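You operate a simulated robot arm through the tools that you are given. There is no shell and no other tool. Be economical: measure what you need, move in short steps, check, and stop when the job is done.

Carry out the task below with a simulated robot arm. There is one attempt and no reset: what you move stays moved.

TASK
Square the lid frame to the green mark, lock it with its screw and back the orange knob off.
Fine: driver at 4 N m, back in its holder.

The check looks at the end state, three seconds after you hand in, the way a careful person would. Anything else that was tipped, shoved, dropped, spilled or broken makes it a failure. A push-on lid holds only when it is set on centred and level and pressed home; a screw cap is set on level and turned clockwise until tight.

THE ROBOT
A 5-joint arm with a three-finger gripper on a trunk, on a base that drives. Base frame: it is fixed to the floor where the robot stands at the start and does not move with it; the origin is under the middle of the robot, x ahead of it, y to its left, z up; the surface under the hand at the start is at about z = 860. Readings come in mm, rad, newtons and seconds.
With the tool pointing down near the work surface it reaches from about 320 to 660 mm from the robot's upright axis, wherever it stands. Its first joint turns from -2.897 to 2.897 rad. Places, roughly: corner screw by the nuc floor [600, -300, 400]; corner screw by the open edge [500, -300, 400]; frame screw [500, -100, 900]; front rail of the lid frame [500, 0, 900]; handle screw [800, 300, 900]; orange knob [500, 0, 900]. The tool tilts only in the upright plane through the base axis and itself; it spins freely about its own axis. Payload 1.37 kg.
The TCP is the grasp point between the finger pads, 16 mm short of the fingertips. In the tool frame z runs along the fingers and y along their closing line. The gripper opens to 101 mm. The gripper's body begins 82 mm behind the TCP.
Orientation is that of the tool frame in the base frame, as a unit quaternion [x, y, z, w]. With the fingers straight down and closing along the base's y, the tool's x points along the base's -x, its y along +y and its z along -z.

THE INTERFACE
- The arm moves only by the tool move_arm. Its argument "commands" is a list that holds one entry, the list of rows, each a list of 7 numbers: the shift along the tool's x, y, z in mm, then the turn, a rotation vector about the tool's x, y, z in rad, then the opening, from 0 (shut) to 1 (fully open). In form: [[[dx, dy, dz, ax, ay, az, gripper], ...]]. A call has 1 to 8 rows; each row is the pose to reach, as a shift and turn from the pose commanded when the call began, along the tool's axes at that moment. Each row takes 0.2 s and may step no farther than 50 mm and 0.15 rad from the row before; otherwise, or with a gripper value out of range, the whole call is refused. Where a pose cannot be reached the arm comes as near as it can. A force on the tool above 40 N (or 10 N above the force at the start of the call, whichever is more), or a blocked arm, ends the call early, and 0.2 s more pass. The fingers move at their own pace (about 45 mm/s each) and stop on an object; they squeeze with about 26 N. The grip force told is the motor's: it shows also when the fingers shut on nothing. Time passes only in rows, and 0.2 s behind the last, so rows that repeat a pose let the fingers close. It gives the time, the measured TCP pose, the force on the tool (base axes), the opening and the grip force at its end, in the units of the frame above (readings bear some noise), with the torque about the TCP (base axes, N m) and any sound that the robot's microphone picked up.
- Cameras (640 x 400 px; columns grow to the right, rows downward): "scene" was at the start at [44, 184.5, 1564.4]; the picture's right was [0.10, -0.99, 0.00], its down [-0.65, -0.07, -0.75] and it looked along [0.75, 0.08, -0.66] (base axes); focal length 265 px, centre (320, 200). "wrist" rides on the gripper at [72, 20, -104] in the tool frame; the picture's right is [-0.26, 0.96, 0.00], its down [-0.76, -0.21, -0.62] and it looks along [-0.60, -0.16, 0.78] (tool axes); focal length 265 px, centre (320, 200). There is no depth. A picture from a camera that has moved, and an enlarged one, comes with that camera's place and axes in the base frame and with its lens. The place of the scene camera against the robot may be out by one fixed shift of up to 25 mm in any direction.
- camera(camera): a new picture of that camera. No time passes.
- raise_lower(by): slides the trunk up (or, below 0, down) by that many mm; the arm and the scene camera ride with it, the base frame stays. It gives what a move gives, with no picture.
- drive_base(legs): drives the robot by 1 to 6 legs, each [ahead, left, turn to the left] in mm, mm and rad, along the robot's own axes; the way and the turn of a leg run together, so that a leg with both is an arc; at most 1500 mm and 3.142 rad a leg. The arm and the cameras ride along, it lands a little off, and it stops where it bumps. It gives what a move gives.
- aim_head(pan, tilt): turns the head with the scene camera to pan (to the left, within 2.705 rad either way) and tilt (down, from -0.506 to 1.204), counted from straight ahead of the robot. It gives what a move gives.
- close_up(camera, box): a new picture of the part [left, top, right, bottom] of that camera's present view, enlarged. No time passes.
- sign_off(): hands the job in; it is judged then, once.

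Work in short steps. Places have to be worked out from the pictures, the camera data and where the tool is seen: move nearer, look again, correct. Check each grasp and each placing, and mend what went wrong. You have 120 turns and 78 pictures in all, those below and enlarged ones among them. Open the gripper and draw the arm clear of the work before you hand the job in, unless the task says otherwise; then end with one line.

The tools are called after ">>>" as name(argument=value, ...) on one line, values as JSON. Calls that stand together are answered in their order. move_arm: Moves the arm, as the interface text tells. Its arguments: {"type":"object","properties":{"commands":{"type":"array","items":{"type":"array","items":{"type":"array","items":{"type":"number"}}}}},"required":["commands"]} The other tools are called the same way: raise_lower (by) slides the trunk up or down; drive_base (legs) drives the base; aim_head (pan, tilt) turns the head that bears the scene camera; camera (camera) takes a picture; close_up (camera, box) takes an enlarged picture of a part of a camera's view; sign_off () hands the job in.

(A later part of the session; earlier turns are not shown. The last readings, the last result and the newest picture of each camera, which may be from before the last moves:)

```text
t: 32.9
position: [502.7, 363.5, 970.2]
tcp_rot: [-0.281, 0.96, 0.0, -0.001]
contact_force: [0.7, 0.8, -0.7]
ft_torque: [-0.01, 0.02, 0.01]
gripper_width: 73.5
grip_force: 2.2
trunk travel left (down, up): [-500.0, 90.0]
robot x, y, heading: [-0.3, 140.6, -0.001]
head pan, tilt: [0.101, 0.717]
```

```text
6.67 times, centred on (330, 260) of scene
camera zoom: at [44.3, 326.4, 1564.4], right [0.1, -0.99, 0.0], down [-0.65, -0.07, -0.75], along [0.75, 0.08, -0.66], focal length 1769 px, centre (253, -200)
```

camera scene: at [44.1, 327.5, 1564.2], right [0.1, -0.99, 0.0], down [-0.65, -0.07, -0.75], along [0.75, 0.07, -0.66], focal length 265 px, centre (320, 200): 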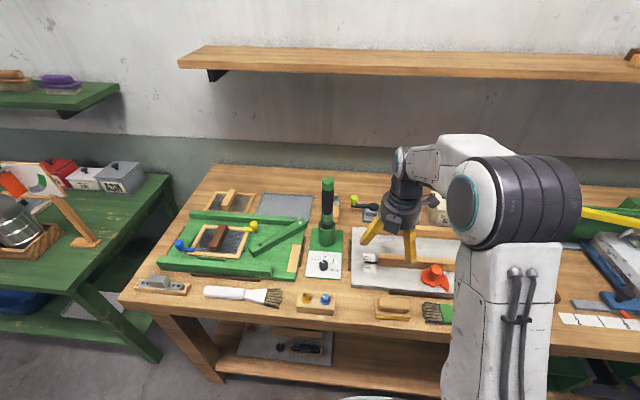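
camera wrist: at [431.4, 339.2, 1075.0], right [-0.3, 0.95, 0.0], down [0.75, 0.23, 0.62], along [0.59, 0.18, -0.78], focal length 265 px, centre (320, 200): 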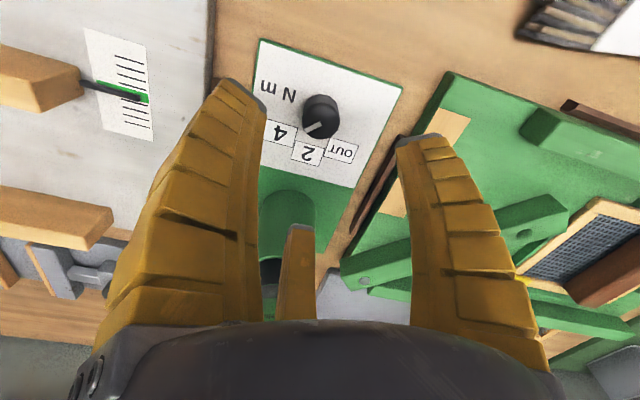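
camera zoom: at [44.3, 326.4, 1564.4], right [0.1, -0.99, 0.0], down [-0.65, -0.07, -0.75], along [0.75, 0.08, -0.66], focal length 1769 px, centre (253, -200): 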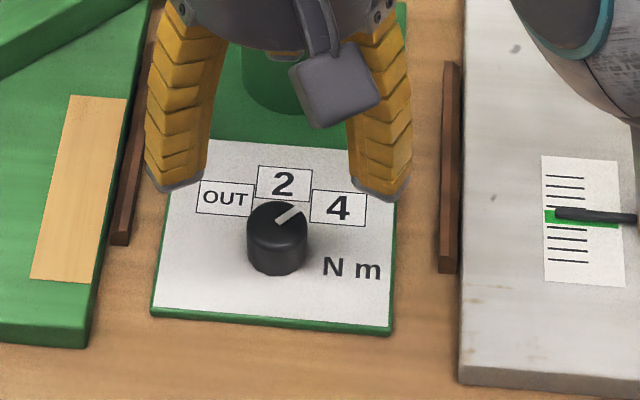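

The mark now points toward 4; I enlarge to see whether it is quite there.

>>> close_up(camera="wrist", box=[256, 70, 376, 175])

```text
3.81 times, centred on (316, 122) of wrist
camera zoom: at [431.4, 339.2, 1075.0], right [-0.3, 0.95, 0.0], down [0.75, 0.23, 0.62], along [0.59, 0.18, -0.78], focal length 1011 px, centre (335, 495)
```

zoom: 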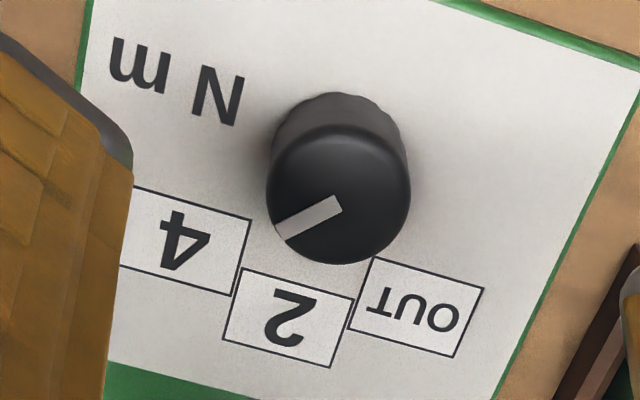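

The dial is on 4. Now I rise and move aside so the wrist camera can see the driver from above.

>>> move_arm(commands=[[[0, 0, -50, 0, 0, 0, 1], [0, 0, -100, 0, 0, 0, 1], [0, 0, -150, 0, 0, 0, 1], [0, 0, -200, 0, 0, 0, 1], [16, -25, -230, 0, 0, 0, 1], [32, -50, -230, 0, 0, 0, 1], [32, -50, -230, 0, 0, 0, 1]]])

>>> camera(camera="wrist")

>>> close_up(camera="scene", box=[280, 160, 380, 260])

```text
t: 34.5
position: [502.2, 303.7, 1198.3]
tcp_rot: [-0.281, 0.96, -0.001, 0.0]
contact_force: [0.7, 0.0, -1.0]
ft_torque: [0.04, 0.01, -0.02]
gripper_width: 100.5
grip_force: 0.0
trunk travel left (down, up): [-500.0, 90.0]
robot x, y, heading: [1.4, 144.2, 0.002]
head pan, tilt: [0.101, 0.717]
```

```text
37 pictures are left
camera wrist: at [432.5, 281.3, 1304.3], right [-0.3, 0.95, 0.0], down [0.75, 0.23, 0.62], along [0.59, 0.18, -0.78], focal length 265 px, centre (320, 200)
```

wrist: 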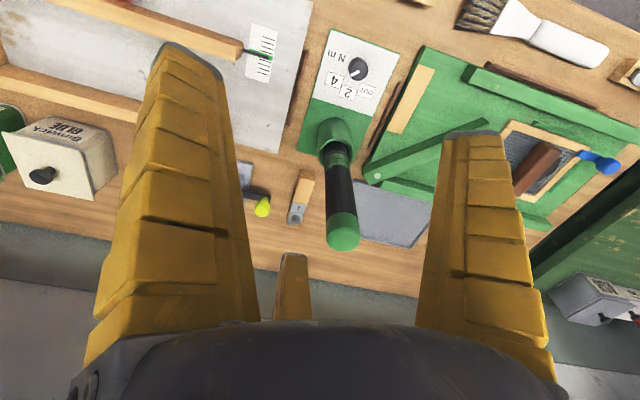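

```text
4.00 times, centred on (330, 210) of scene
camera zoom: at [44.1, 326.5, 1564.4], right [0.1, -0.99, 0.0], down [-0.65, -0.07, -0.75], along [0.75, 0.08, -0.66], focal length 1061 px, centre (280, 160)
```

zoom: 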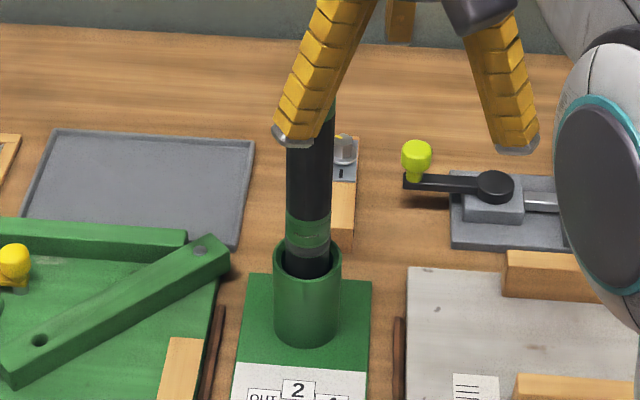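

The driver stands upright at about (592, 357) with its top near 1130. I move the hand over it and check alignment.

>>> move_arm(commands=[[[-35, -1, 0, 0, 0, 0, 1], [-70, -3, 0, 0, 0, 0, 1], [-104, -4, 0, 0, 0, 0, 1], [-104, -4, 0, 0, 0, 0, 1]]])

>>> camera(camera="wrist")

```text
t: 35.5
position: [540.8, 332.2, 1180.1]
tcp_rot: [-0.28, 0.96, 0.0, 0.0]
contact_force: [-0.5, 0.1, 0.5]
ft_torque: [0.02, -0.05, 0.0]
gripper_width: 100.7
grip_force: 0.1
out of reach, approached as far as the arm can: row 2, 3, 4
trunk travel left (down, up): [-500.0, 90.0]
robot x, y, heading: [2.5, 141.2, -0.001]
head pan, tilt: [0.101, 0.717]
```

```text
35 pictures are left
camera wrist: at [469.0, 309.3, 1286.2], right [-0.3, 0.95, 0.0], down [0.75, 0.23, 0.62], along [0.59, 0.18, -0.78], focal length 265 px, centre (320, 200)
```

wrist: 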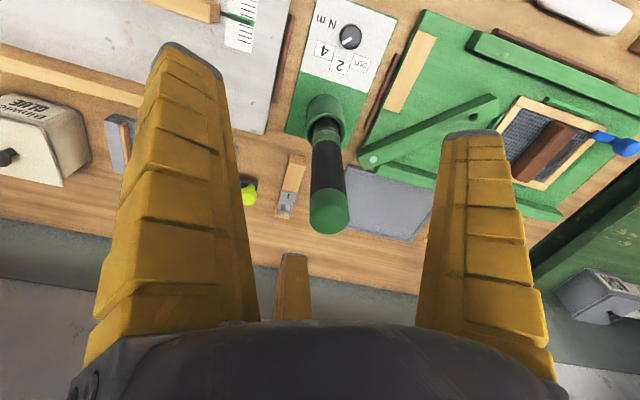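

The arm cannot reach this far at this height. I raise the trunk 90 mm and drive 50 mm ahead (the bench edge is at x≈362, so there should be room).

>>> raise_lower(by=90)

>>> drive_base(legs=[[50, 0, 0]])

```text
t: 36.8
position: [541.0, 332.6, 1269.8]
tcp_rot: [-0.281, 0.96, 0.0, 0.0]
contact_force: [-0.4, 0.2, -0.3]
ft_torque: [-0.04, -0.01, 0.0]
gripper_width: 100.8
grip_force: 0.1
trunk travel left (down, up): [-590.0, 0.0]
robot x, y, heading: [1.9, 142.1, 0.001]
head pan, tilt: [0.101, 0.717]
```

```text
t: 37.7
position: [591.1, 333.9, 1269.6]
tcp_rot: [-0.281, 0.96, 0.0, -0.001]
contact_force: [0.2, -1.1, 0.6]
ft_torque: [-0.03, 0.07, -0.02]
gripper_width: 100.8
grip_force: 0.1
trunk travel left (down, up): [-590.0, 0.0]
robot x, y, heading: [46.2, 143.6, 0.003]
head pan, tilt: [0.101, 0.717]
```

No bump. I move over the driver at z≈1185.

>>> move_arm(commands=[[[-13, 19, 20, 0, 0, 0, 1], [-13, 19, 55, 0, 0, 0, 1], [-13, 19, 85, 0, 0, 0, 1], [-13, 19, 85, 0, 0, 0, 1]]])

>>> camera(camera="wrist")

```text
t: 38.7
position: [590.3, 355.1, 1185.6]
tcp_rot: [-0.281, 0.96, 0.0, 0.0]
contact_force: [-0.1, -0.4, 0.3]
ft_torque: [-0.02, -0.02, 0.01]
gripper_width: 100.7
grip_force: 0.0
trunk travel left (down, up): [-590.0, 0.0]
robot x, y, heading: [48.1, 145.6, 0.003]
head pan, tilt: [0.101, 0.717]
```

```text
34 pictures are left
camera wrist: at [519.2, 332.3, 1291.3], right [-0.3, 0.95, 0.0], down [0.75, 0.23, 0.62], along [0.59, 0.19, -0.78], focal length 265 px, centre (320, 200)
```

wrist: 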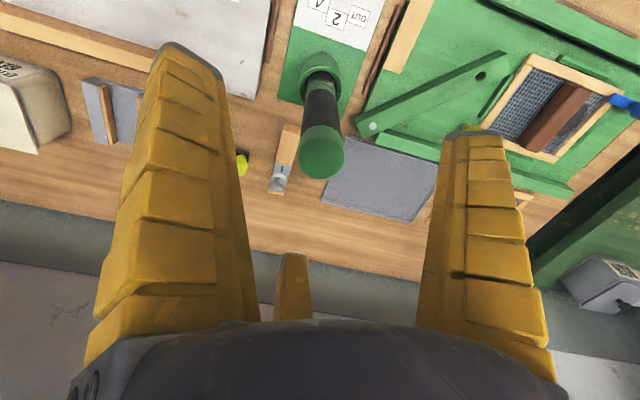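

The top ray fits roughly (600, 359, 1136). I shift +8 mm in x, descend 35 mm and re-measure at closer range.

>>> move_arm(commands=[[[-9, -2, 15, 0, 0, 0, 1], [-9, -2, 35, 0, 0, 0, 1], [-9, -2, 35, 0, 0, 0, 1]]])

>>> camera(camera="wrist")

>>> close_up(camera="scene", box=[270, 120, 390, 240])

```text
t: 39.5
position: [598.9, 359.3, 1151.4]
tcp_rot: [-0.281, 0.96, 0.0, 0.0]
contact_force: [0.1, -0.3, -0.5]
ft_torque: [0.01, -0.01, 0.03]
gripper_width: 100.5
grip_force: 0.2
trunk travel left (down, up): [-590.0, 0.0]
robot x, y, heading: [47.7, 142.7, -0.007]
head pan, tilt: [0.101, 0.717]
```

```text
33 pictures are left
camera wrist: at [528.2, 336.1, 1256.1], right [-0.3, 0.95, 0.0], down [0.75, 0.23, 0.62], along [0.59, 0.18, -0.78], focal length 265 px, centre (320, 200)
```

wrist: 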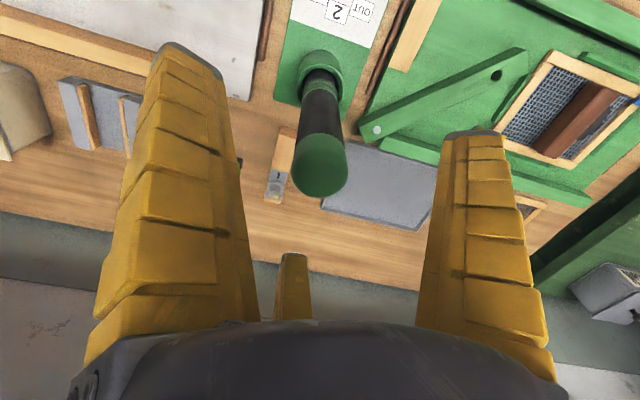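

```text
3.33 times, centred on (330, 180) of scene
camera zoom: at [93.8, 326.4, 1654.4], right [0.1, -0.99, 0.0], down [-0.65, -0.07, -0.75], along [0.75, 0.08, -0.66], focal length 884 px, centre (287, 267)
```

zoom: 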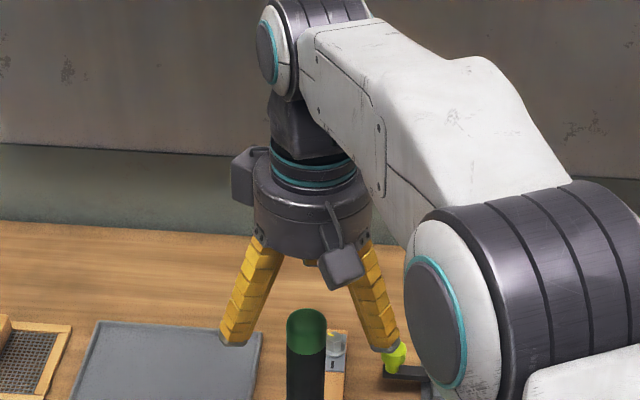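

All triangulations agree on a driver top of about (611, 362, 1113). I shift there and descend to z≈1105, then check.

>>> move_arm(commands=[[[-10, -4, 10, 0, 0, 0, 1], [-10, -4, 46, 0, 0, 0, 1], [-10, -4, 46, 0, 0, 0, 1]]])

>>> camera(camera="wrist")

```text
t: 40.3
position: [608.9, 359.3, 1105.2]
tcp_rot: [-0.281, 0.96, -0.001, 0.0]
contact_force: [1.1, 0.0, 0.8]
ft_torque: [0.0, 0.02, -0.03]
gripper_width: 100.7
grip_force: 0.0
trunk travel left (down, up): [-590.0, 0.0]
robot x, y, heading: [48.8, 142.7, 0.001]
head pan, tilt: [0.101, 0.717]
```

```text
31 pictures are left
camera wrist: at [538.2, 337.0, 1210.0], right [-0.3, 0.95, 0.0], down [0.75, 0.23, 0.62], along [0.59, 0.18, -0.78], focal length 265 px, centre (320, 200)
```

wrist: 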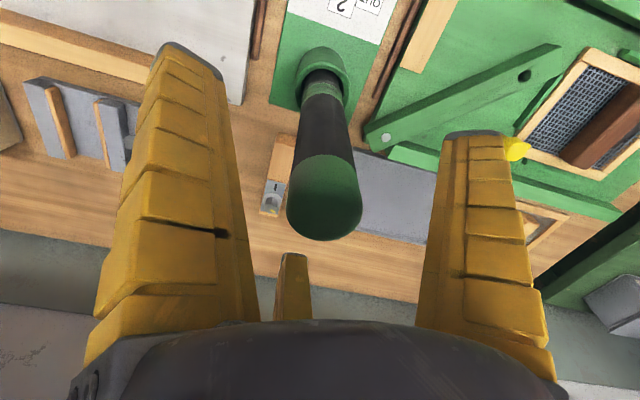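

Aligned within 2 mm. I descend to z≈1058 with the handle between the prongs and close.

>>> move_arm(commands=[[[-2, 1, 15, 0, 0, 0, 1], [-2, 1, 32, 0, 0, 0, 1], [-2, 1, 47, 0, 0, 0, 1], [-2, 1, 47, 0, 0, 0, 0.6], [-2, 1, 47, 0, 0, 0, 0.2], [-2, 1, 47, 0, 0, 0, 0.2], [-2, 1, 47, 0, 0, 0, 0.2], [-2, 1, 47, 0, 0, 0, 0.2]]])

>>> camera(camera="wrist")

```text
t: 42.1
position: [611.4, 363.6, 1058.7]
tcp_rot: [-0.282, 0.959, 0.0, 0.001]
contact_force: [1.1, 0.2, 4.1]
ft_torque: [0.03, 0.04, 0.0]
gripper_width: 30.4
grip_force: 26.1
trunk travel left (down, up): [-590.0, 0.0]
robot x, y, heading: [48.4, 143.5, 0.001]
head pan, tilt: [0.101, 0.717]
```

```text
30 pictures are left
camera wrist: at [539.5, 339.9, 1163.8], right [-0.3, 0.95, 0.0], down [0.75, 0.23, 0.62], along [0.59, 0.19, -0.78], focal length 265 px, centre (320, 200)
```

wrist: 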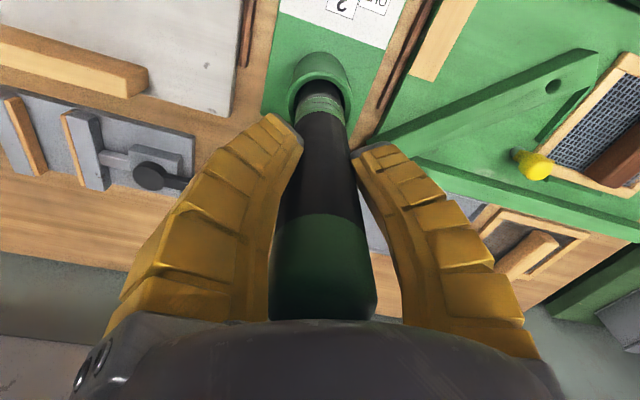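

The driver is gripped on its axis at (611, 363). I lift it straight up 110 mm, which should still be within reach, and look.

>>> move_arm(commands=[[[0, 0, -10, 0, 0, 0, 0.2], [0, 0, -25, 0, 0, 0, 0.2], [0, 0, -40, 0, 0, 0, 0.2], [0, 0, -60, 0, 0, 0, 0.2], [0, 0, -80, 0, 0, 0, 0.2], [0, 0, -100, 0, 0, 0, 0.2], [0, 0, -115, 0, 0, 0, 0.2]]])

>>> camera(camera="scene")

```text
t: 43.7
position: [611.5, 362.5, 1172.3]
tcp_rot: [-0.281, 0.96, -0.001, 0.0]
contact_force: [0.1, -0.5, -4.5]
ft_torque: [0.0, -0.02, -0.01]
gripper_width: 27.2
grip_force: 25.9
trunk travel left (down, up): [-590.0, 0.0]
robot x, y, heading: [45.1, 146.1, 0.001]
head pan, tilt: [0.101, 0.717]
```

```text
29 pictures are left
camera scene: at [94.1, 326.5, 1654.4], right [0.1, -0.99, 0.0], down [-0.65, -0.07, -0.75], along [0.75, 0.08, -0.66], focal length 265 px, centre (320, 200)
```

scene: 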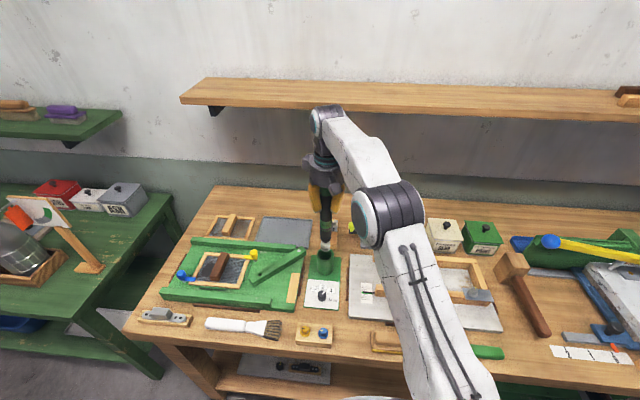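

>>> close_up(camera="scene", box=[285, 180, 365, 300])

```text
3.33 times, centred on (325, 240) of scene
camera zoom: at [94.1, 326.5, 1654.4], right [0.1, -0.99, 0.0], down [-0.65, -0.07, -0.75], along [0.75, 0.08, -0.66], focal length 884 px, centre (303, 67)
```

zoom: 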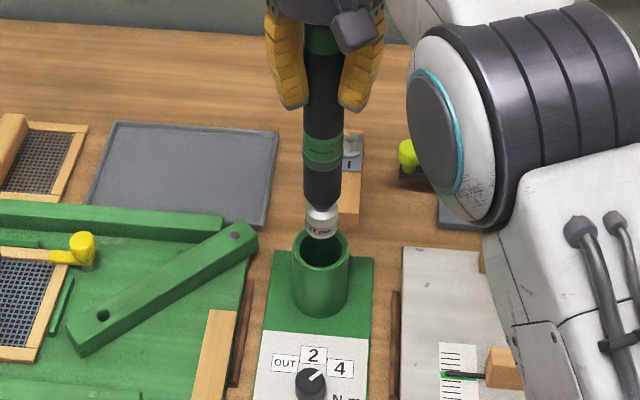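

The driver with its 11 mm socket is out of the holder, and the pointer still reads green. I carry it over toward the frame screw near (535, -80), keeping the tip above everything.

>>> move_arm(commands=[[[0, 0, -15, 0, 0, 0, 0.18], [30, -33, -15, 0, 0, -0.1, 0.18], [60, -66, -15, 0, 0, -0.2, 0.18], [90, -99, -15, 0, 0, -0.3, 0.18], [120, -132, -15, 0, 0, -0.4, 0.18], [150, -165, -15, 0, 0, -0.5, 0.18], [180, -198, -15, 0, 0, -0.6, 0.18], [210, -231, -15, 0, 0, -0.7, 0.18]]])

```text
t: 45.5
position: [559.6, 53.8, 1184.8]
tcp_rot: [-0.593, 0.805, 0.0, 0.0]
contact_force: [0.3, -0.9, -4.1]
ft_torque: [0.05, -0.01, 0.03]
gripper_width: 27.3
grip_force: 25.9
trunk travel left (down, up): [-590.0, 0.0]
robot x, y, heading: [46.7, 143.3, -0.0]
head pan, tilt: [0.101, 0.717]
```

The driver is held steadily. I go on to about (536, -60) and look.

>>> move_arm(commands=[[[40, -4, 0, 0, 0, 0, 0.18], [80, -8, 0, 0, 0, 0, 0.18], [116, -11, 10, 0, 0, 0, 0.18], [116, -11, 25, 0, 0, 0, 0.18], [116, -11, 25, 0, 0, 0, 0.18]]])

>>> camera(camera="wrist")

>>> camera(camera="scene")

```text
t: 46.7
position: [535.3, -58.2, 1161.4]
tcp_rot: [-0.593, 0.805, 0.0, -0.001]
contact_force: [-0.1, 0.2, -3.5]
ft_torque: [-0.01, -0.01, -0.01]
gripper_width: 27.1
grip_force: 26.7
trunk travel left (down, up): [-590.0, 0.0]
robot x, y, heading: [53.0, 143.9, -0.002]
head pan, tilt: [0.101, 0.717]
```

```text
27 pictures are left
camera wrist: at [495.1, -122.3, 1266.5], right [-0.84, 0.54, 0.0], down [0.42, 0.66, 0.62], along [0.33, 0.52, -0.78], focal length 265 px, centre (320, 200)
```

wrist: 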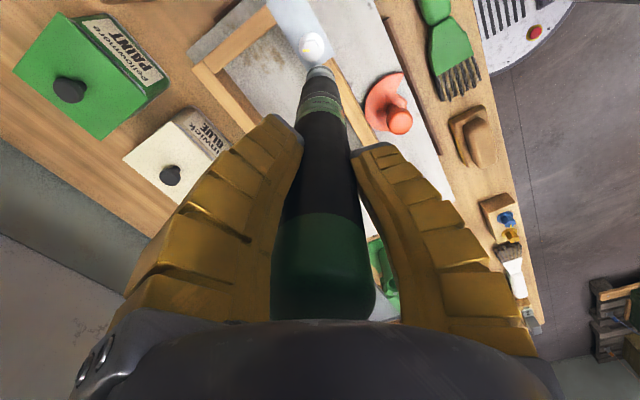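

```text
26 pictures are left
camera scene: at [94.0, 325.8, 1654.5], right [0.1, -0.99, 0.0], down [-0.65, -0.07, -0.75], along [0.75, 0.08, -0.66], focal length 265 px, centre (320, 200)
```

scene: 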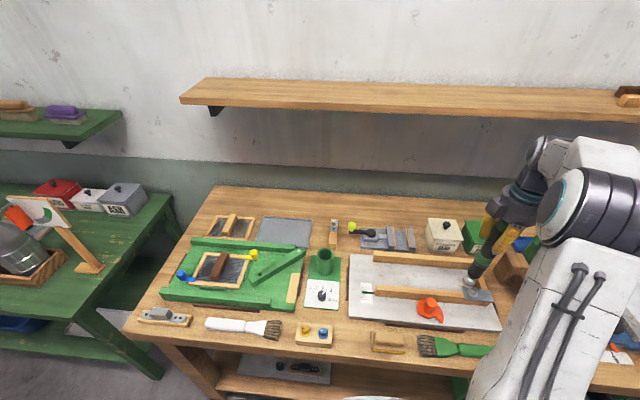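

The screw head is visible just beyond the driver's tip. I enlarge both views to get the offset.

>>> close_up(camera="wrist", box=[270, 0, 366, 100])

>>> close_up(camera="scene", box=[430, 220, 520, 320])

```text
4.00 times, centred on (318, 50) of wrist
camera zoom: at [495.1, -122.3, 1266.5], right [-0.84, 0.54, 0.0], down [0.42, 0.66, 0.62], along [0.33, 0.52, -0.78], focal length 1062 px, centre (328, 800)
```

zoom: 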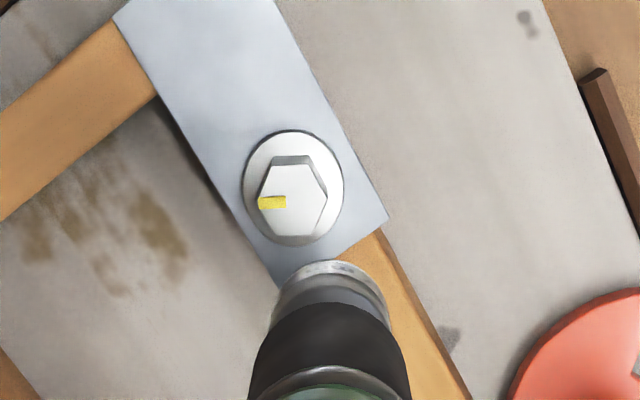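

```text
4.00 times, centred on (475, 270) of scene
camera zoom: at [94.0, 325.8, 1654.5], right [0.1, -0.99, 0.0], down [-0.65, -0.07, -0.75], along [0.75, 0.08, -0.66], focal length 1061 px, centre (-300, -80)
```

zoom: 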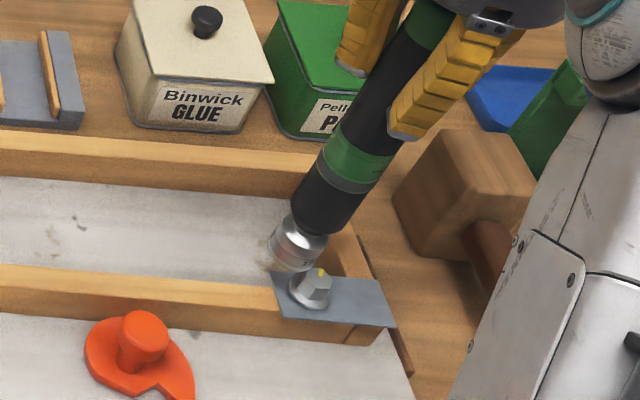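

The screw head centre works out at (531, -82). I shift there, lower 20 mm and check the alignment.

>>> move_arm(commands=[[[24, -3, 0, 0, 0, 0, 0.18], [24, -3, 10, 0, 0, 0, 0.18], [24, -3, 20, 0, 0, 0, 0.18], [24, -3, 20, 0, 0, 0, 0.18]]])

>>> close_up(camera="wrist", box=[270, 0, 366, 100])

>>> close_up(camera="scene", box=[440, 240, 520, 310])

```text
t: 47.7
position: [528.9, -81.9, 1143.2]
tcp_rot: [-0.594, 0.805, 0.0, 0.001]
contact_force: [-0.6, -0.6, -4.7]
ft_torque: [0.01, 0.03, 0.0]
gripper_width: 27.1
grip_force: 26.2
trunk travel left (down, up): [-590.0, 0.0]
robot x, y, heading: [50.1, 140.3, 0.002]
head pan, tilt: [0.101, 0.717]
```

```text
4.00 times, centred on (318, 50) of wrist
camera zoom: at [490.0, -146.3, 1247.9], right [-0.84, 0.54, 0.0], down [0.42, 0.66, 0.62], along [0.33, 0.52, -0.78], focal length 1062 px, centre (328, 800)
```

zoom: 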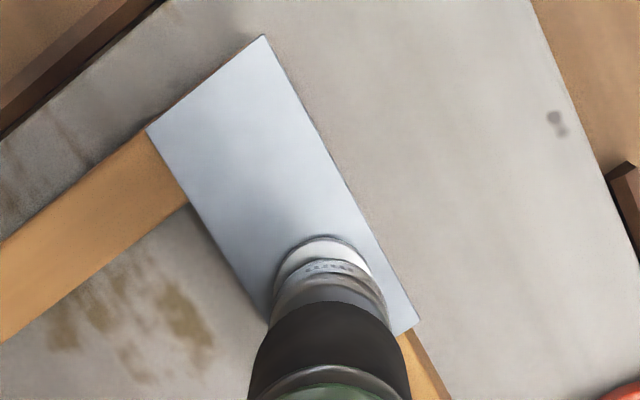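

```text
5.71 times, centred on (480, 275) of scene
camera zoom: at [94.1, 326.2, 1654.4], right [0.1, -0.99, 0.0], down [-0.65, -0.07, -0.75], along [0.75, 0.08, -0.66], focal length 1516 px, centre (-594, -229)
```

zoom: 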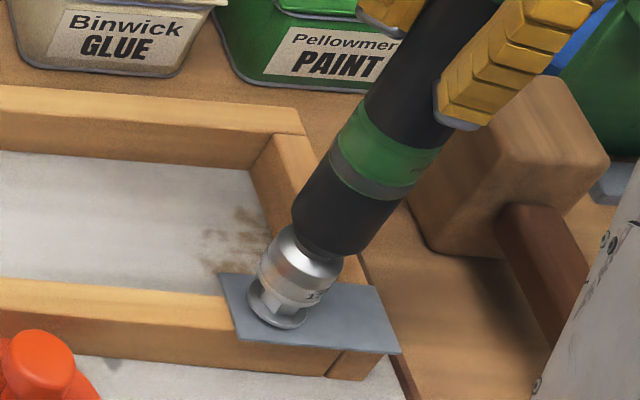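

The tip and washer line up within 1–2 mm. I lower gently until contact.

>>> move_arm(commands=[[[0, -1, 4, 0, 0, 0, 0.18], [0, -1, 8, 0, 0, 0, 0.18], [0, -1, 11, 0, 0, 0, 0.18], [0, -1, 14, 0, 0, 0, 0.18], [0, -1, 17, 0, 0, 0, 0.18]]])

>>> close_up(camera="scene", box=[440, 240, 520, 310])

```text
t: 48.9
position: [532.3, -83.3, 1125.5]
tcp_rot: [-0.594, 0.805, 0.0, -0.001]
contact_force: [-0.8, 0.3, -4.0]
ft_torque: [-0.18, 0.22, 0.0]
gripper_width: 27.1
grip_force: 25.8
trunk travel left (down, up): [-590.0, 0.0]
robot x, y, heading: [50.2, 142.5, -0.001]
head pan, tilt: [0.101, 0.717]
```

```text
5.71 times, centred on (480, 275) of scene
camera zoom: at [94.1, 326.1, 1654.4], right [0.1, -0.99, 0.0], down [-0.65, -0.07, -0.75], along [0.75, 0.08, -0.66], focal length 1516 px, centre (-594, -229)
```

zoom: 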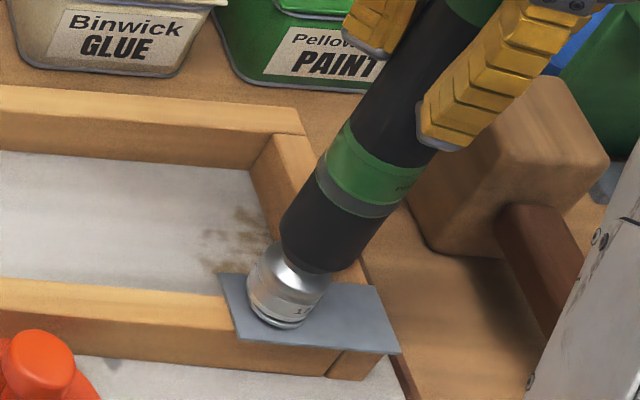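

The socket seems to be sliding over the head (a small side torque, no vertical load). I lower further, a few mm at a time.

>>> move_arm(commands=[[[0, 0, 2, 0, 0, 0, 0.18], [0, 0, 4, 0, 0, 0, 0.18], [0, 0, 6, 0, 0, 0, 0.18], [0, 0, 8, 0, 0, 0, 0.18]]])

```text
t: 49.9
position: [531.5, -84.0, 1118.5]
tcp_rot: [-0.594, 0.805, -0.001, 0.001]
contact_force: [-0.2, -1.0, 3.5]
ft_torque: [-0.15, -0.44, -0.07]
gripper_width: 29.2
grip_force: 26.2
trunk travel left (down, up): [-590.0, 0.0]
robot x, y, heading: [51.4, 143.9, 0.006]
head pan, tilt: [0.101, 0.717]
```

Vertical contact now (+7.5 N). I turn clockwise slowly and watch the torque.

>>> move_arm(commands=[[[0, 0, 0, 0, 0, 0.12, 0.15], [0, 0, 0, 0, 0, 0.24, 0.15], [0, 0, 0, 0, 0, 0.36, 0.15], [0, 0, 0, 0, 0, 0.48, 0.15], [0, 0, 0, 0, 0, 0.6, 0.15], [0, 0, 0, 0, 0, 0.6, 0.15]]])

>>> close_up(camera="scene", box=[440, 240, 520, 310])

```text
t: 51.3
position: [532.1, -83.4, 1117.3]
tcp_rot: [-0.328, 0.945, 0.002, 0.001]
contact_force: [-1.7, -1.2, -1.7]
ft_torque: [-0.11, 0.22, -0.02]
gripper_width: 27.6
grip_force: 26.2
trunk travel left (down, up): [-590.0, 0.0]
robot x, y, heading: [49.9, 142.5, -0.004]
head pan, tilt: [0.101, 0.717]
```

```text
5.71 times, centred on (480, 275) of scene
camera zoom: at [93.7, 326.0, 1654.4], right [0.1, -0.99, 0.0], down [-0.65, -0.07, -0.75], along [0.75, 0.08, -0.66], focal length 1516 px, centre (-594, -229)
```

zoom: 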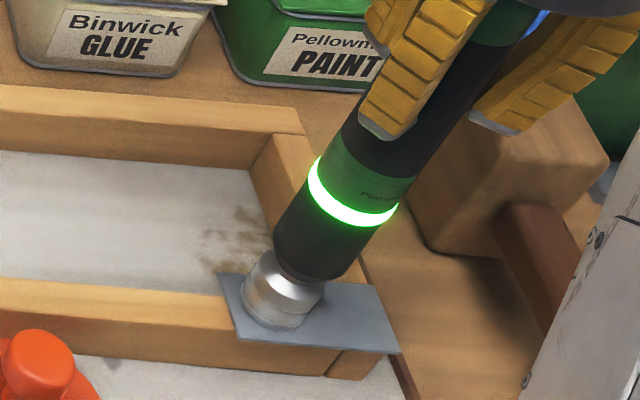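

The driver's ring lit green: it is engaged, possibly already at torque. I hold still for a second and look again.

>>> move_arm(commands=[[[0, 0, 1, 0, 0, 0, 0.15], [0, 0, 1, 0, 0, 0, 0.15], [0, 0, 1, 0, 0, 0, 0.15], [0, 0, 1, 0, 0, 0, 0.15], [0, 0, 1, 0, 0, 0, 0.15], [0, 0, 1, 0, 0, 0, 0.15]]])

>>> close_up(camera="scene", box=[440, 220, 520, 310])

```text
t: 52.7
position: [532.9, -82.8, 1116.9]
tcp_rot: [-0.33, 0.944, 0.0, 0.0]
contact_force: [-0.5, 0.3, 1.9]
ft_torque: [0.02, 0.04, -0.02]
gripper_width: 27.6
grip_force: 26.1
trunk travel left (down, up): [-590.0, 0.0]
robot x, y, heading: [48.8, 143.1, -0.002]
head pan, tilt: [0.101, 0.717]
```

```text
4.44 times, centred on (480, 265) of scene
camera zoom: at [93.4, 326.4, 1654.4], right [0.1, -0.99, 0.0], down [-0.65, -0.07, -0.75], along [0.75, 0.08, -0.66], focal length 1179 px, centre (-391, -89)
```

zoom: 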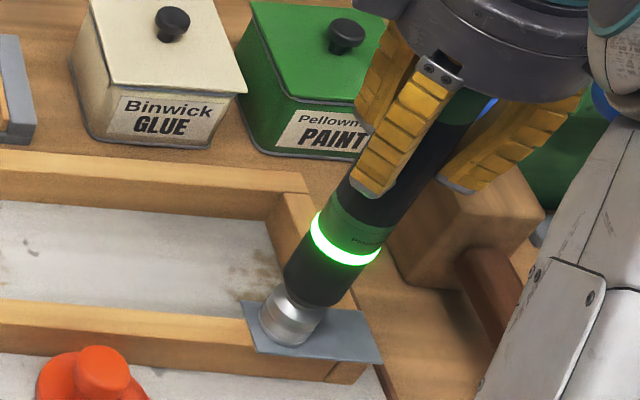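

The light is steady. I turn slightly more to feel whether the screw resists, then check the pointer.

>>> move_arm(commands=[[[0, 0, 1, 0, 0, 0.1, 0.12], [0, 0, 1, 0, 0, 0.2, 0.12], [0, 0, 1, 0, 0, 0.2, 0.12]]])

>>> close_up(camera="scene", box=[340, 220, 510, 326])

```text
t: 53.5
position: [530.8, -82.6, 1115.5]
tcp_rot: [-0.233, 0.973, -0.001, 0.001]
contact_force: [-1.1, 2.1, 7.8]
ft_torque: [0.17, -0.02, 0.02]
gripper_width: 28.2
grip_force: 26.0
trunk travel left (down, up): [-590.0, 0.0]
robot x, y, heading: [47.0, 141.0, -0.001]
head pan, tilt: [0.101, 0.717]
```

```text
3.76 times, centred on (425, 273) of scene
camera zoom: at [92.8, 326.9, 1654.4], right [0.1, -0.99, 0.0], down [-0.65, -0.07, -0.75], along [0.75, 0.08, -0.66], focal length 999 px, centre (-75, -75)
```

zoom: 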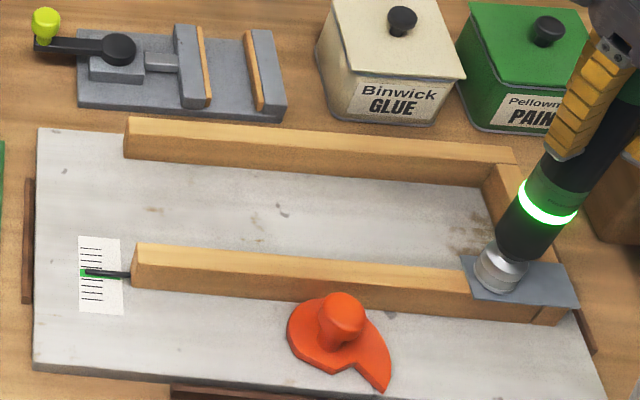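

The pointer still reads green. I lift the driver straight off and inspect the screw's mark and the ring.

>>> move_arm(commands=[[[0, 0, -10, 0, 0, 0, 0.12], [0, 0, -25, 0, 0, 0, 0.12], [0, 0, -45, 0, 0, 0, 0.12], [-12, 12, -50, 0, 0, 0, 0.12], [-12, 12, -50, 0, 0, 0, 0.12]]])

>>> camera(camera="wrist")

>>> close_up(camera="scene", box=[430, 210, 520, 310])

```text
t: 54.7
position: [537.3, -67.3, 1164.3]
tcp_rot: [-0.233, 0.972, 0.0, 0.001]
contact_force: [0.1, 0.3, -4.0]
ft_torque: [0.0, -0.01, -0.03]
gripper_width: 26.8
grip_force: 26.1
trunk travel left (down, up): [-590.0, 0.0]
robot x, y, heading: [53.2, 142.2, 0.004]
head pan, tilt: [0.101, 0.717]
```

```text
17 pictures are left
camera wrist: at [464.5, -83.0, 1270.5], right [-0.2, 0.98, 0.0], down [0.77, 0.16, 0.62], along [0.61, 0.13, -0.78], focal length 265 px, centre (320, 200)
```

wrist: 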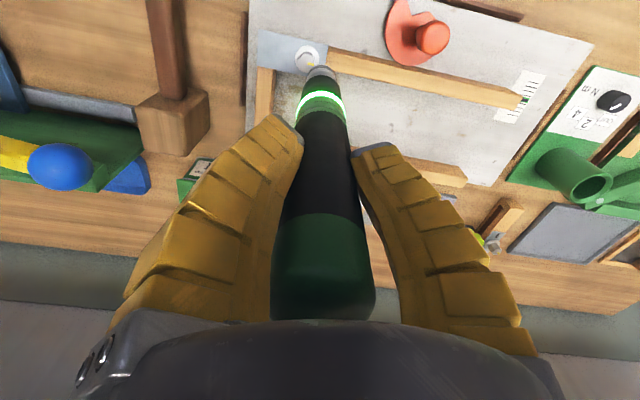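

```text
4.00 times, centred on (475, 260) of scene
camera zoom: at [94.0, 325.7, 1654.5], right [0.1, -0.99, 0.0], down [-0.65, -0.07, -0.75], along [0.75, 0.08, -0.66], focal length 1061 px, centre (-300, -40)
```

zoom: 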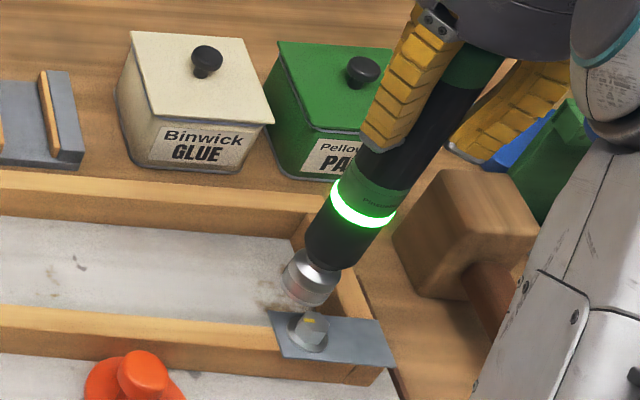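

The ring stays green after lift-off and the screw's yellow mark has turned, so torque was reached. I carry the driver back toward its holder at (611.5, 363).

>>> move_arm(commands=[[[0, 0, -24, 0, 0, 0, 0.12], [-26, 35, -24, 0, 0, 0, 0.12], [-52, 70, -24, 0, 0, 0, 0.12], [-78, 105, -24, 0, 0, 0, 0.12], [-104, 140, -24, 0, 0, 0, 0.12], [-130, 175, -24, 0, 0, 0, 0.12], [-156, 210, -24, 0, 0, 0, 0.12], [-182, 245, -24, 0, 0, 0, 0.12]]])

>>> move_arm(commands=[[[-26, 35, 0, 0, 0, 0, 0.12], [-52, 70, 0, 0, 0, 0, 0.12], [-79, 105, 0, 0, 0, 0, 0.12], [-79, 105, 0, 0, 0, 0, 0.12], [-79, 105, 0, 0, 0, 0, 0.12]]])

>>> close_up(camera="scene", box=[285, 180, 365, 300])

```text
t: 56.5
position: [588.4, 233.7, 1189.3]
tcp_rot: [-0.232, 0.973, -0.001, -0.002]
contact_force: [0.6, 0.9, -5.0]
ft_torque: [-0.03, 0.01, -0.01]
gripper_width: 27.1
grip_force: 25.4
trunk travel left (down, up): [-590.0, 0.0]
robot x, y, heading: [47.6, 142.5, -0.0]
head pan, tilt: [0.101, 0.717]
```

```text
t: 57.7
position: [611.6, 363.2, 1188.9]
tcp_rot: [-0.233, 0.972, 0.0, -0.001]
contact_force: [0.7, -0.5, -4.7]
ft_torque: [-0.02, 0.04, 0.01]
gripper_width: 27.4
grip_force: 26.1
trunk travel left (down, up): [-590.0, 0.0]
robot x, y, heading: [50.1, 141.6, -0.004]
head pan, tilt: [0.101, 0.717]
```

```text
3.33 times, centred on (325, 240) of scene
camera zoom: at [94.6, 327.1, 1654.3], right [0.1, -0.99, 0.0], down [-0.65, -0.07, -0.75], along [0.75, 0.08, -0.66], focal length 884 px, centre (303, 67)
```

zoom: 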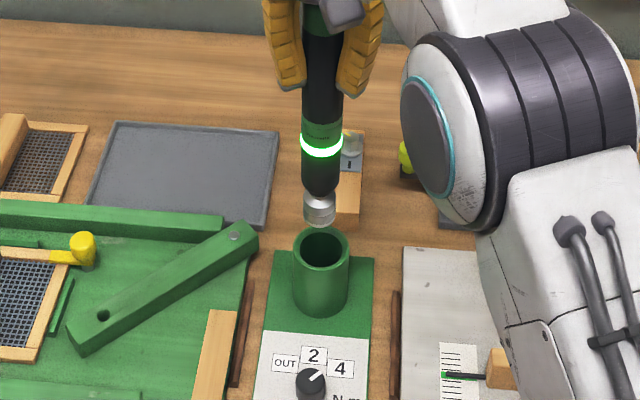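

The driver is directly above its holder. I lower it in stages, watching the force.

>>> move_arm(commands=[[[0, 0, 15, 0, 0, 0, 0.12], [0, 0, 30, 0, 0, 0, 0.12], [0, 0, 45, 0, 0, 0, 0.12], [0, 0, 60, 0, 0, 0, 0.12], [0, 0, 75, 0, 0, 0, 0.12]]])

```text
t: 58.9
position: [612.8, 364.0, 1113.3]
tcp_rot: [-0.233, 0.972, -0.001, 0.0]
contact_force: [0.7, -0.5, -3.2]
ft_torque: [-0.04, 0.01, -0.01]
gripper_width: 27.1
grip_force: 25.9
trunk travel left (down, up): [-590.0, 0.0]
robot x, y, heading: [51.0, 140.2, 0.001]
head pan, tilt: [0.101, 0.717]
```

No contact; the driver is inside the holder. I continue down to about z = 1060.

>>> move_arm(commands=[[[0, 0, 12, 0, 0, 0, 0.12], [0, 0, 24, 0, 0, 0, 0.12], [0, 0, 36, 0, 0, 0, 0.12], [0, 0, 45, 0, 0, 0, 0.12], [0, 0, 50, 0, 0, 0, 0.12], [0, 0, 53, 0, 0, 0, 0.12]]])

>>> close_up(camera="scene", box=[285, 180, 365, 300])

```text
t: 60.3
position: [611.6, 363.0, 1061.3]
tcp_rot: [-0.233, 0.973, 0.0, 0.0]
contact_force: [-0.6, 0.6, -4.8]
ft_torque: [-0.01, -0.01, -0.06]
gripper_width: 26.7
grip_force: 26.4
trunk travel left (down, up): [-590.0, 0.0]
robot x, y, heading: [51.4, 140.3, -0.0]
head pan, tilt: [0.101, 0.717]
```

```text
3.33 times, centred on (325, 240) of scene
camera zoom: at [94.3, 326.5, 1654.4], right [0.1, -0.99, 0.0], down [-0.65, -0.07, -0.75], along [0.75, 0.08, -0.66], focal length 884 px, centre (303, 67)
```

zoom: 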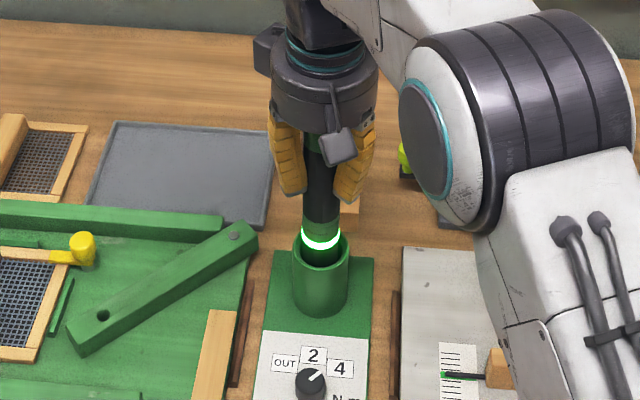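

No bottom contact yet, so the driver sits a little lower than the grip point originally did. I lower in small steps until it touches.

>>> move_arm(commands=[[[0, 0, 2, 0, 0, 0, 0.12], [0, 0, 4, 0, 0, 0, 0.12], [0, 0, 6, 0, 0, 0, 0.12]]])

```text
t: 61.1
position: [612.5, 363.3, 1059.2]
tcp_rot: [-0.233, 0.972, 0.001, 0.005]
contact_force: [1.7, 1.4, 14.9]
ft_torque: [0.35, -0.08, 0.06]
gripper_width: 29.0
grip_force: 25.7
trunk travel left (down, up): [-590.0, 0.0]
robot x, y, heading: [47.4, 145.8, -0.005]
head pan, tilt: [0.101, 0.717]
```

It bottomed at z≈1059, the original height. I ease off, open and rise clear.

>>> move_arm(commands=[[[0, 0, -3, 0, 0, 0, 0.12], [0, 0, -3, 0, 0, 0, 0.6], [0, 0, -3, 0, 0, 0, 1], [0, 0, -3, 0, 0, 0, 1], [0, 0, -3, 0, 0, 0, 1], [0, 0, -40, 0, 0, 0, 1], [0, 0, -80, 0, 0, 0, 1], [0, 0, -100, 0, 0, 0, 1]]])

>>> close_up(camera="scene", box=[285, 180, 365, 300])

```text
t: 62.9
position: [610.7, 362.7, 1157.1]
tcp_rot: [-0.233, 0.973, 0.0, -0.001]
contact_force: [-0.5, 0.6, 0.0]
ft_torque: [0.0, -0.01, -0.02]
gripper_width: 100.7
grip_force: 0.1
trunk travel left (down, up): [-590.0, 0.0]
robot x, y, heading: [51.9, 141.1, -0.006]
head pan, tilt: [0.101, 0.717]
```

```text
3.33 times, centred on (325, 240) of scene
camera zoom: at [93.8, 326.4, 1654.4], right [0.1, -0.99, 0.0], down [-0.65, -0.07, -0.75], along [0.75, 0.08, -0.66], focal length 884 px, centre (303, 67)
```

zoom: 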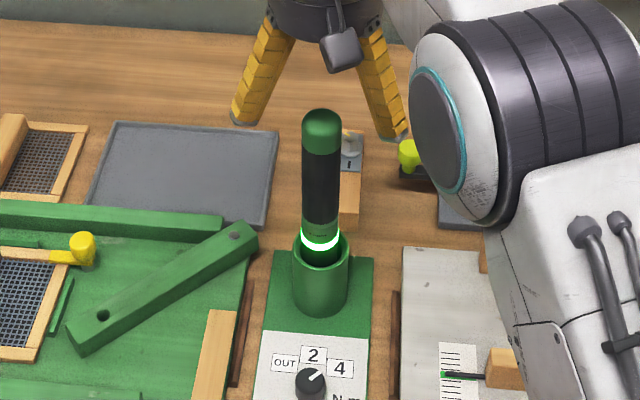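

The driver is home. I now move to the orange knob at (479, 48), pre-turning the hand counter-clockwise for the back-off.

>>> move_arm(commands=[[[33, -28, 0, 0, 0, -0.13, 1], [65, -55, 0, 0, 0, -0.26, 1], [98, -83, 0, 0, 0, -0.39, 1], [130, -110, 0, 0, 0, -0.52, 1], [163, -138, 0, 0, 0, -0.65, 1], [196, -166, 0, 0, 0, -0.78, 1], [228, -193, 0, 0, 0, -0.91, 1], [260, -221, 0, 0, 0, -1.04, 1]]])

>>> move_arm(commands=[[[0, 0, 45, 0, 0, 0, 1], [0, 0, 90, 0, 0, 0, 1], [0, 0, 135, 0, 0, 0, 0.9], [0, 0, 170, 0, 0, 0, 0.75], [0, 0, 180, 0, 0, 0, 0.75], [0, 0, 180, 0, 0, 0, 0.75]]])

>>> camera(camera="wrist")

```text
t: 64.7
position: [480.6, 46.9, 1153.0]
tcp_rot: [-0.686, 0.728, -0.001, 0.0]
contact_force: [-0.1, 0.4, -0.5]
ft_torque: [0.02, -0.02, 0.01]
gripper_width: 100.4
grip_force: 0.1
trunk travel left (down, up): [-590.0, 0.0]
robot x, y, heading: [50.7, 143.9, -0.001]
head pan, tilt: [0.101, 0.717]
```

```text
t: 66.1
position: [481.8, 49.0, 974.1]
tcp_rot: [-0.685, 0.728, 0.0, 0.0]
contact_force: [0.4, -0.6, -0.3]
ft_torque: [0.01, 0.03, 0.01]
gripper_width: 78.2
grip_force: 1.8
trunk travel left (down, up): [-590.0, 0.0]
robot x, y, heading: [48.7, 141.6, -0.003]
head pan, tilt: [0.101, 0.717]
```

```text
12 pictures are left
camera wrist: at [457.1, -21.6, 1080.4], right [-0.95, 0.32, 0.0], down [0.25, 0.74, 0.62], along [0.2, 0.59, -0.78], focal length 265 px, centre (320, 200)
```

wrist: 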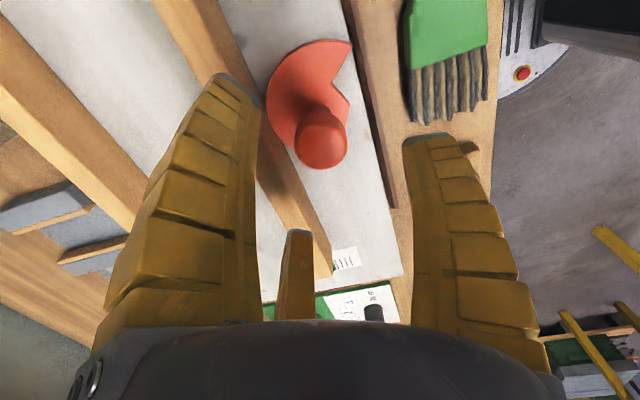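

The knob is centred under the hand. I descend to z≈932, close on it and turn it back clockwise.

>>> move_arm(commands=[[[0, 2, 20, 0, 0, 0, 0.7], [0, 2, 41, 0, 0, 0, 0.6], [0, 2, 41, 0, 0, 0, 0.15], [0, 2, 41, 0, 0, 0, 0.15], [0, 2, 41, 0, 0, 0, 0.15], [0, 2, 41, 0, 0, 0, 0.15], [0, 2, 41, 0, 0, 0, 0.15]]])

>>> move_arm(commands=[[[0, 0, 0, 0, 0, 0.13, 0.15], [0, 0, 0, 0, 0, 0.26, 0.15], [0, 0, 0, 0, 0, 0.39, 0.15], [0, 0, 0, 0, 0, 0.52, 0.15], [0, 0, 0, 0, 0, 0.65, 0.15], [0, 0, 0, 0, 0, 0.78, 0.15], [0, 0, 0, 0, 0, 0.91, 0.15], [0, 0, 0, 0, 0, 1.04, 0.15]]])

>>> close_up(camera="scene", box=[340, 220, 510, 326])

```text
t: 67.7
position: [479.1, 47.9, 935.1]
tcp_rot: [-0.685, 0.728, 0.0, 0.001]
contact_force: [1.9, -0.6, 8.6]
ft_torque: [-0.14, -0.06, 0.0]
gripper_width: 26.4
grip_force: 26.4
trunk travel left (down, up): [-590.0, 0.0]
robot x, y, heading: [49.4, 144.6, 0.003]
head pan, tilt: [0.101, 0.717]
```

```text
t: 69.5
position: [480.2, 48.0, 935.0]
tcp_rot: [-0.233, 0.973, -0.002, 0.0]
contact_force: [15.3, 0.9, 11.9]
ft_torque: [0.02, -0.26, 0.03]
gripper_width: 27.1
grip_force: 26.6
trunk travel left (down, up): [-590.0, 0.0]
robot x, y, heading: [48.5, 140.5, -0.002]
head pan, tilt: [0.101, 0.717]
```

```text
3.76 times, centred on (425, 273) of scene
camera zoom: at [95.2, 326.6, 1654.4], right [0.1, -0.99, 0.0], down [-0.65, -0.07, -0.75], along [0.75, 0.08, -0.66], focal length 999 px, centre (-75, -75)
```

zoom: 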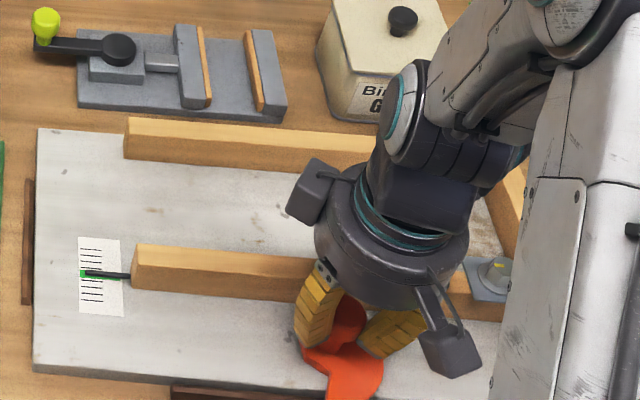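

The cam turns back and the pointer stays on green, so the frame is locked. I turn another 1.0 rad clockwise.

>>> move_arm(commands=[[[0, 0, 0, 0, 0, 0.13, 0.15], [0, 0, 0, 0, 0, 0.26, 0.15], [0, 0, 0, 0, 0, 0.39, 0.15], [0, 0, 0, 0, 0, 0.52, 0.15], [0, 0, 0, 0, 0, 0.65, 0.15], [0, 0, 0, 0, 0, 0.78, 0.15], [0, 0, 0, 0, 0, 0.91, 0.15], [0, 0, 0, 0, 0, 1.0, 0.15]]])

>>> move_arm(commands=[[[0, 0, 0, 0, 0, 0, 0.4], [0, 0, 0, 0, 0, 0, 0.75], [0, 0, 0, 0, 0, 0, 0.75], [0, 0, -40, 0, 0, 0, 0.9], [0, 0, -85, 0, 0, 0, 1], [0, 0, -130, 0, 0, 0, 1], [0, 0, -130, 0, 0, 0, 1]]])

>>> close_up(camera="scene", box=[340, 220, 510, 326])

```text
t: 71.3
position: [480.2, 48.4, 934.8]
tcp_rot: [0.263, 0.965, 0.0, 0.001]
contact_force: [12.9, -3.8, 10.3]
ft_torque: [-0.07, -0.2, 0.16]
gripper_width: 27.2
grip_force: 26.2
trunk travel left (down, up): [-590.0, 0.0]
robot x, y, heading: [52.6, 145.1, -0.002]
head pan, tilt: [0.101, 0.717]
```

```text
t: 72.9
position: [480.0, 48.1, 1065.4]
tcp_rot: [0.262, 0.965, 0.0, 0.0]
contact_force: [0.0, -0.6, -0.4]
ft_torque: [0.0, 0.05, 0.01]
gripper_width: 100.8
grip_force: 0.2
trunk travel left (down, up): [-590.0, 0.0]
robot x, y, heading: [50.5, 143.9, -0.004]
head pan, tilt: [0.101, 0.717]
```

```text
3.76 times, centred on (425, 273) of scene
camera zoom: at [94.2, 326.2, 1654.4], right [0.1, -0.99, 0.0], down [-0.65, -0.07, -0.75], along [0.75, 0.08, -0.66], focal length 999 px, centre (-75, -75)
```

zoom: 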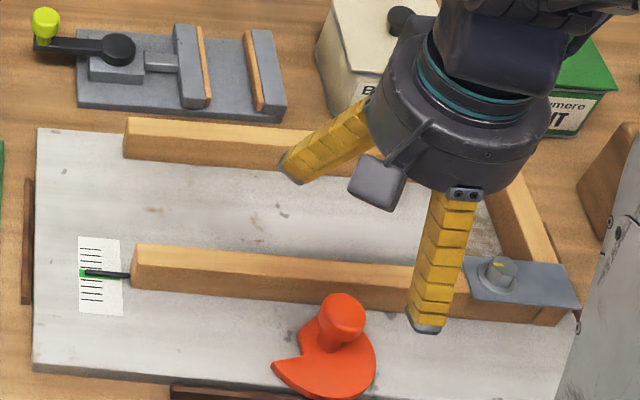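

The cam is backed off with a clear gap and the pointer still shows green. I turn the hand for one parallax-free wrist check of the pointer.

>>> move_arm(commands=[[[-10, 6, 0, 0, 0, -0.14, 1], [-20, 12, 0, 0, 0, -0.28, 1], [-30, 18, 0, 0, 0, -0.42, 1], [-40, 24, 0, 0, 0, -0.56, 1], [-50, 31, 0, 0, 0, -0.7, 1], [-58, 37, 0, 0, 0, -0.84, 1], [-58, 37, 0, 0, 0, -0.98, 1], [-58, 37, 0, 0, 0, -1.12, 1]]])

>>> move_arm(commands=[[[0, 0, 0, 0, 0, -0.14, 1], [0, 0, 0, 0, 0, -0.28, 1], [0, 0, 0, 0, 0, -0.42, 1], [0, 0, 0, 0, 0, -0.56, 1], [0, 0, 0, 0, 0, -0.7, 1], [0, 0, 0, 0, 0, -0.84, 1], [0, 0, 0, 0, 0, -0.96, 1], [0, 0, 0, 0, 0, -0.96, 1]]])

>>> camera(camera="wrist")

```text
t: 74.7
position: [547.3, 51.3, 1065.1]
tcp_rot: [-0.293, 0.956, -0.001, 0.0]
contact_force: [-0.3, 0.5, 0.7]
ft_torque: [-0.04, 0.0, 0.0]
gripper_width: 100.6
grip_force: 0.0
trunk travel left (down, up): [-590.0, 0.0]
robot x, y, heading: [47.7, 142.8, -0.005]
head pan, tilt: [0.101, 0.717]
```

```text
t: 76.5
position: [547.7, 53.2, 1065.0]
tcp_rot: [-0.7, 0.714, 0.0, 0.0]
contact_force: [0.0, -0.6, -0.2]
ft_torque: [0.03, -0.02, -0.04]
gripper_width: 100.2
grip_force: 0.0
trunk travel left (down, up): [-590.0, 0.0]
robot x, y, heading: [48.0, 141.4, -0.002]
head pan, tilt: [0.101, 0.717]
```

```text
9 pictures are left
camera wrist: at [525.5, -21.1, 1170.4], right [-0.96, 0.28, 0.0], down [0.22, 0.75, 0.62], along [0.18, 0.6, -0.78], focal length 265 px, centre (320, 200)
```

wrist: 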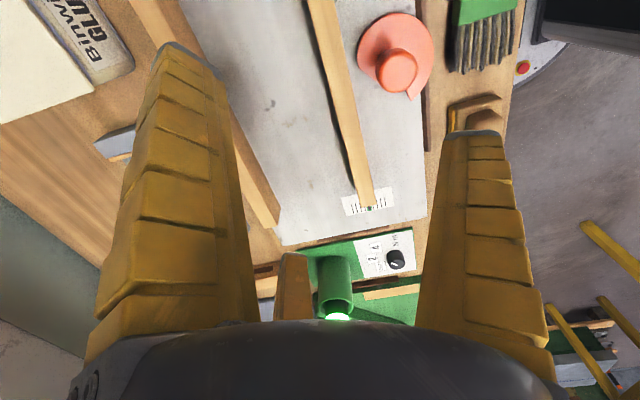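

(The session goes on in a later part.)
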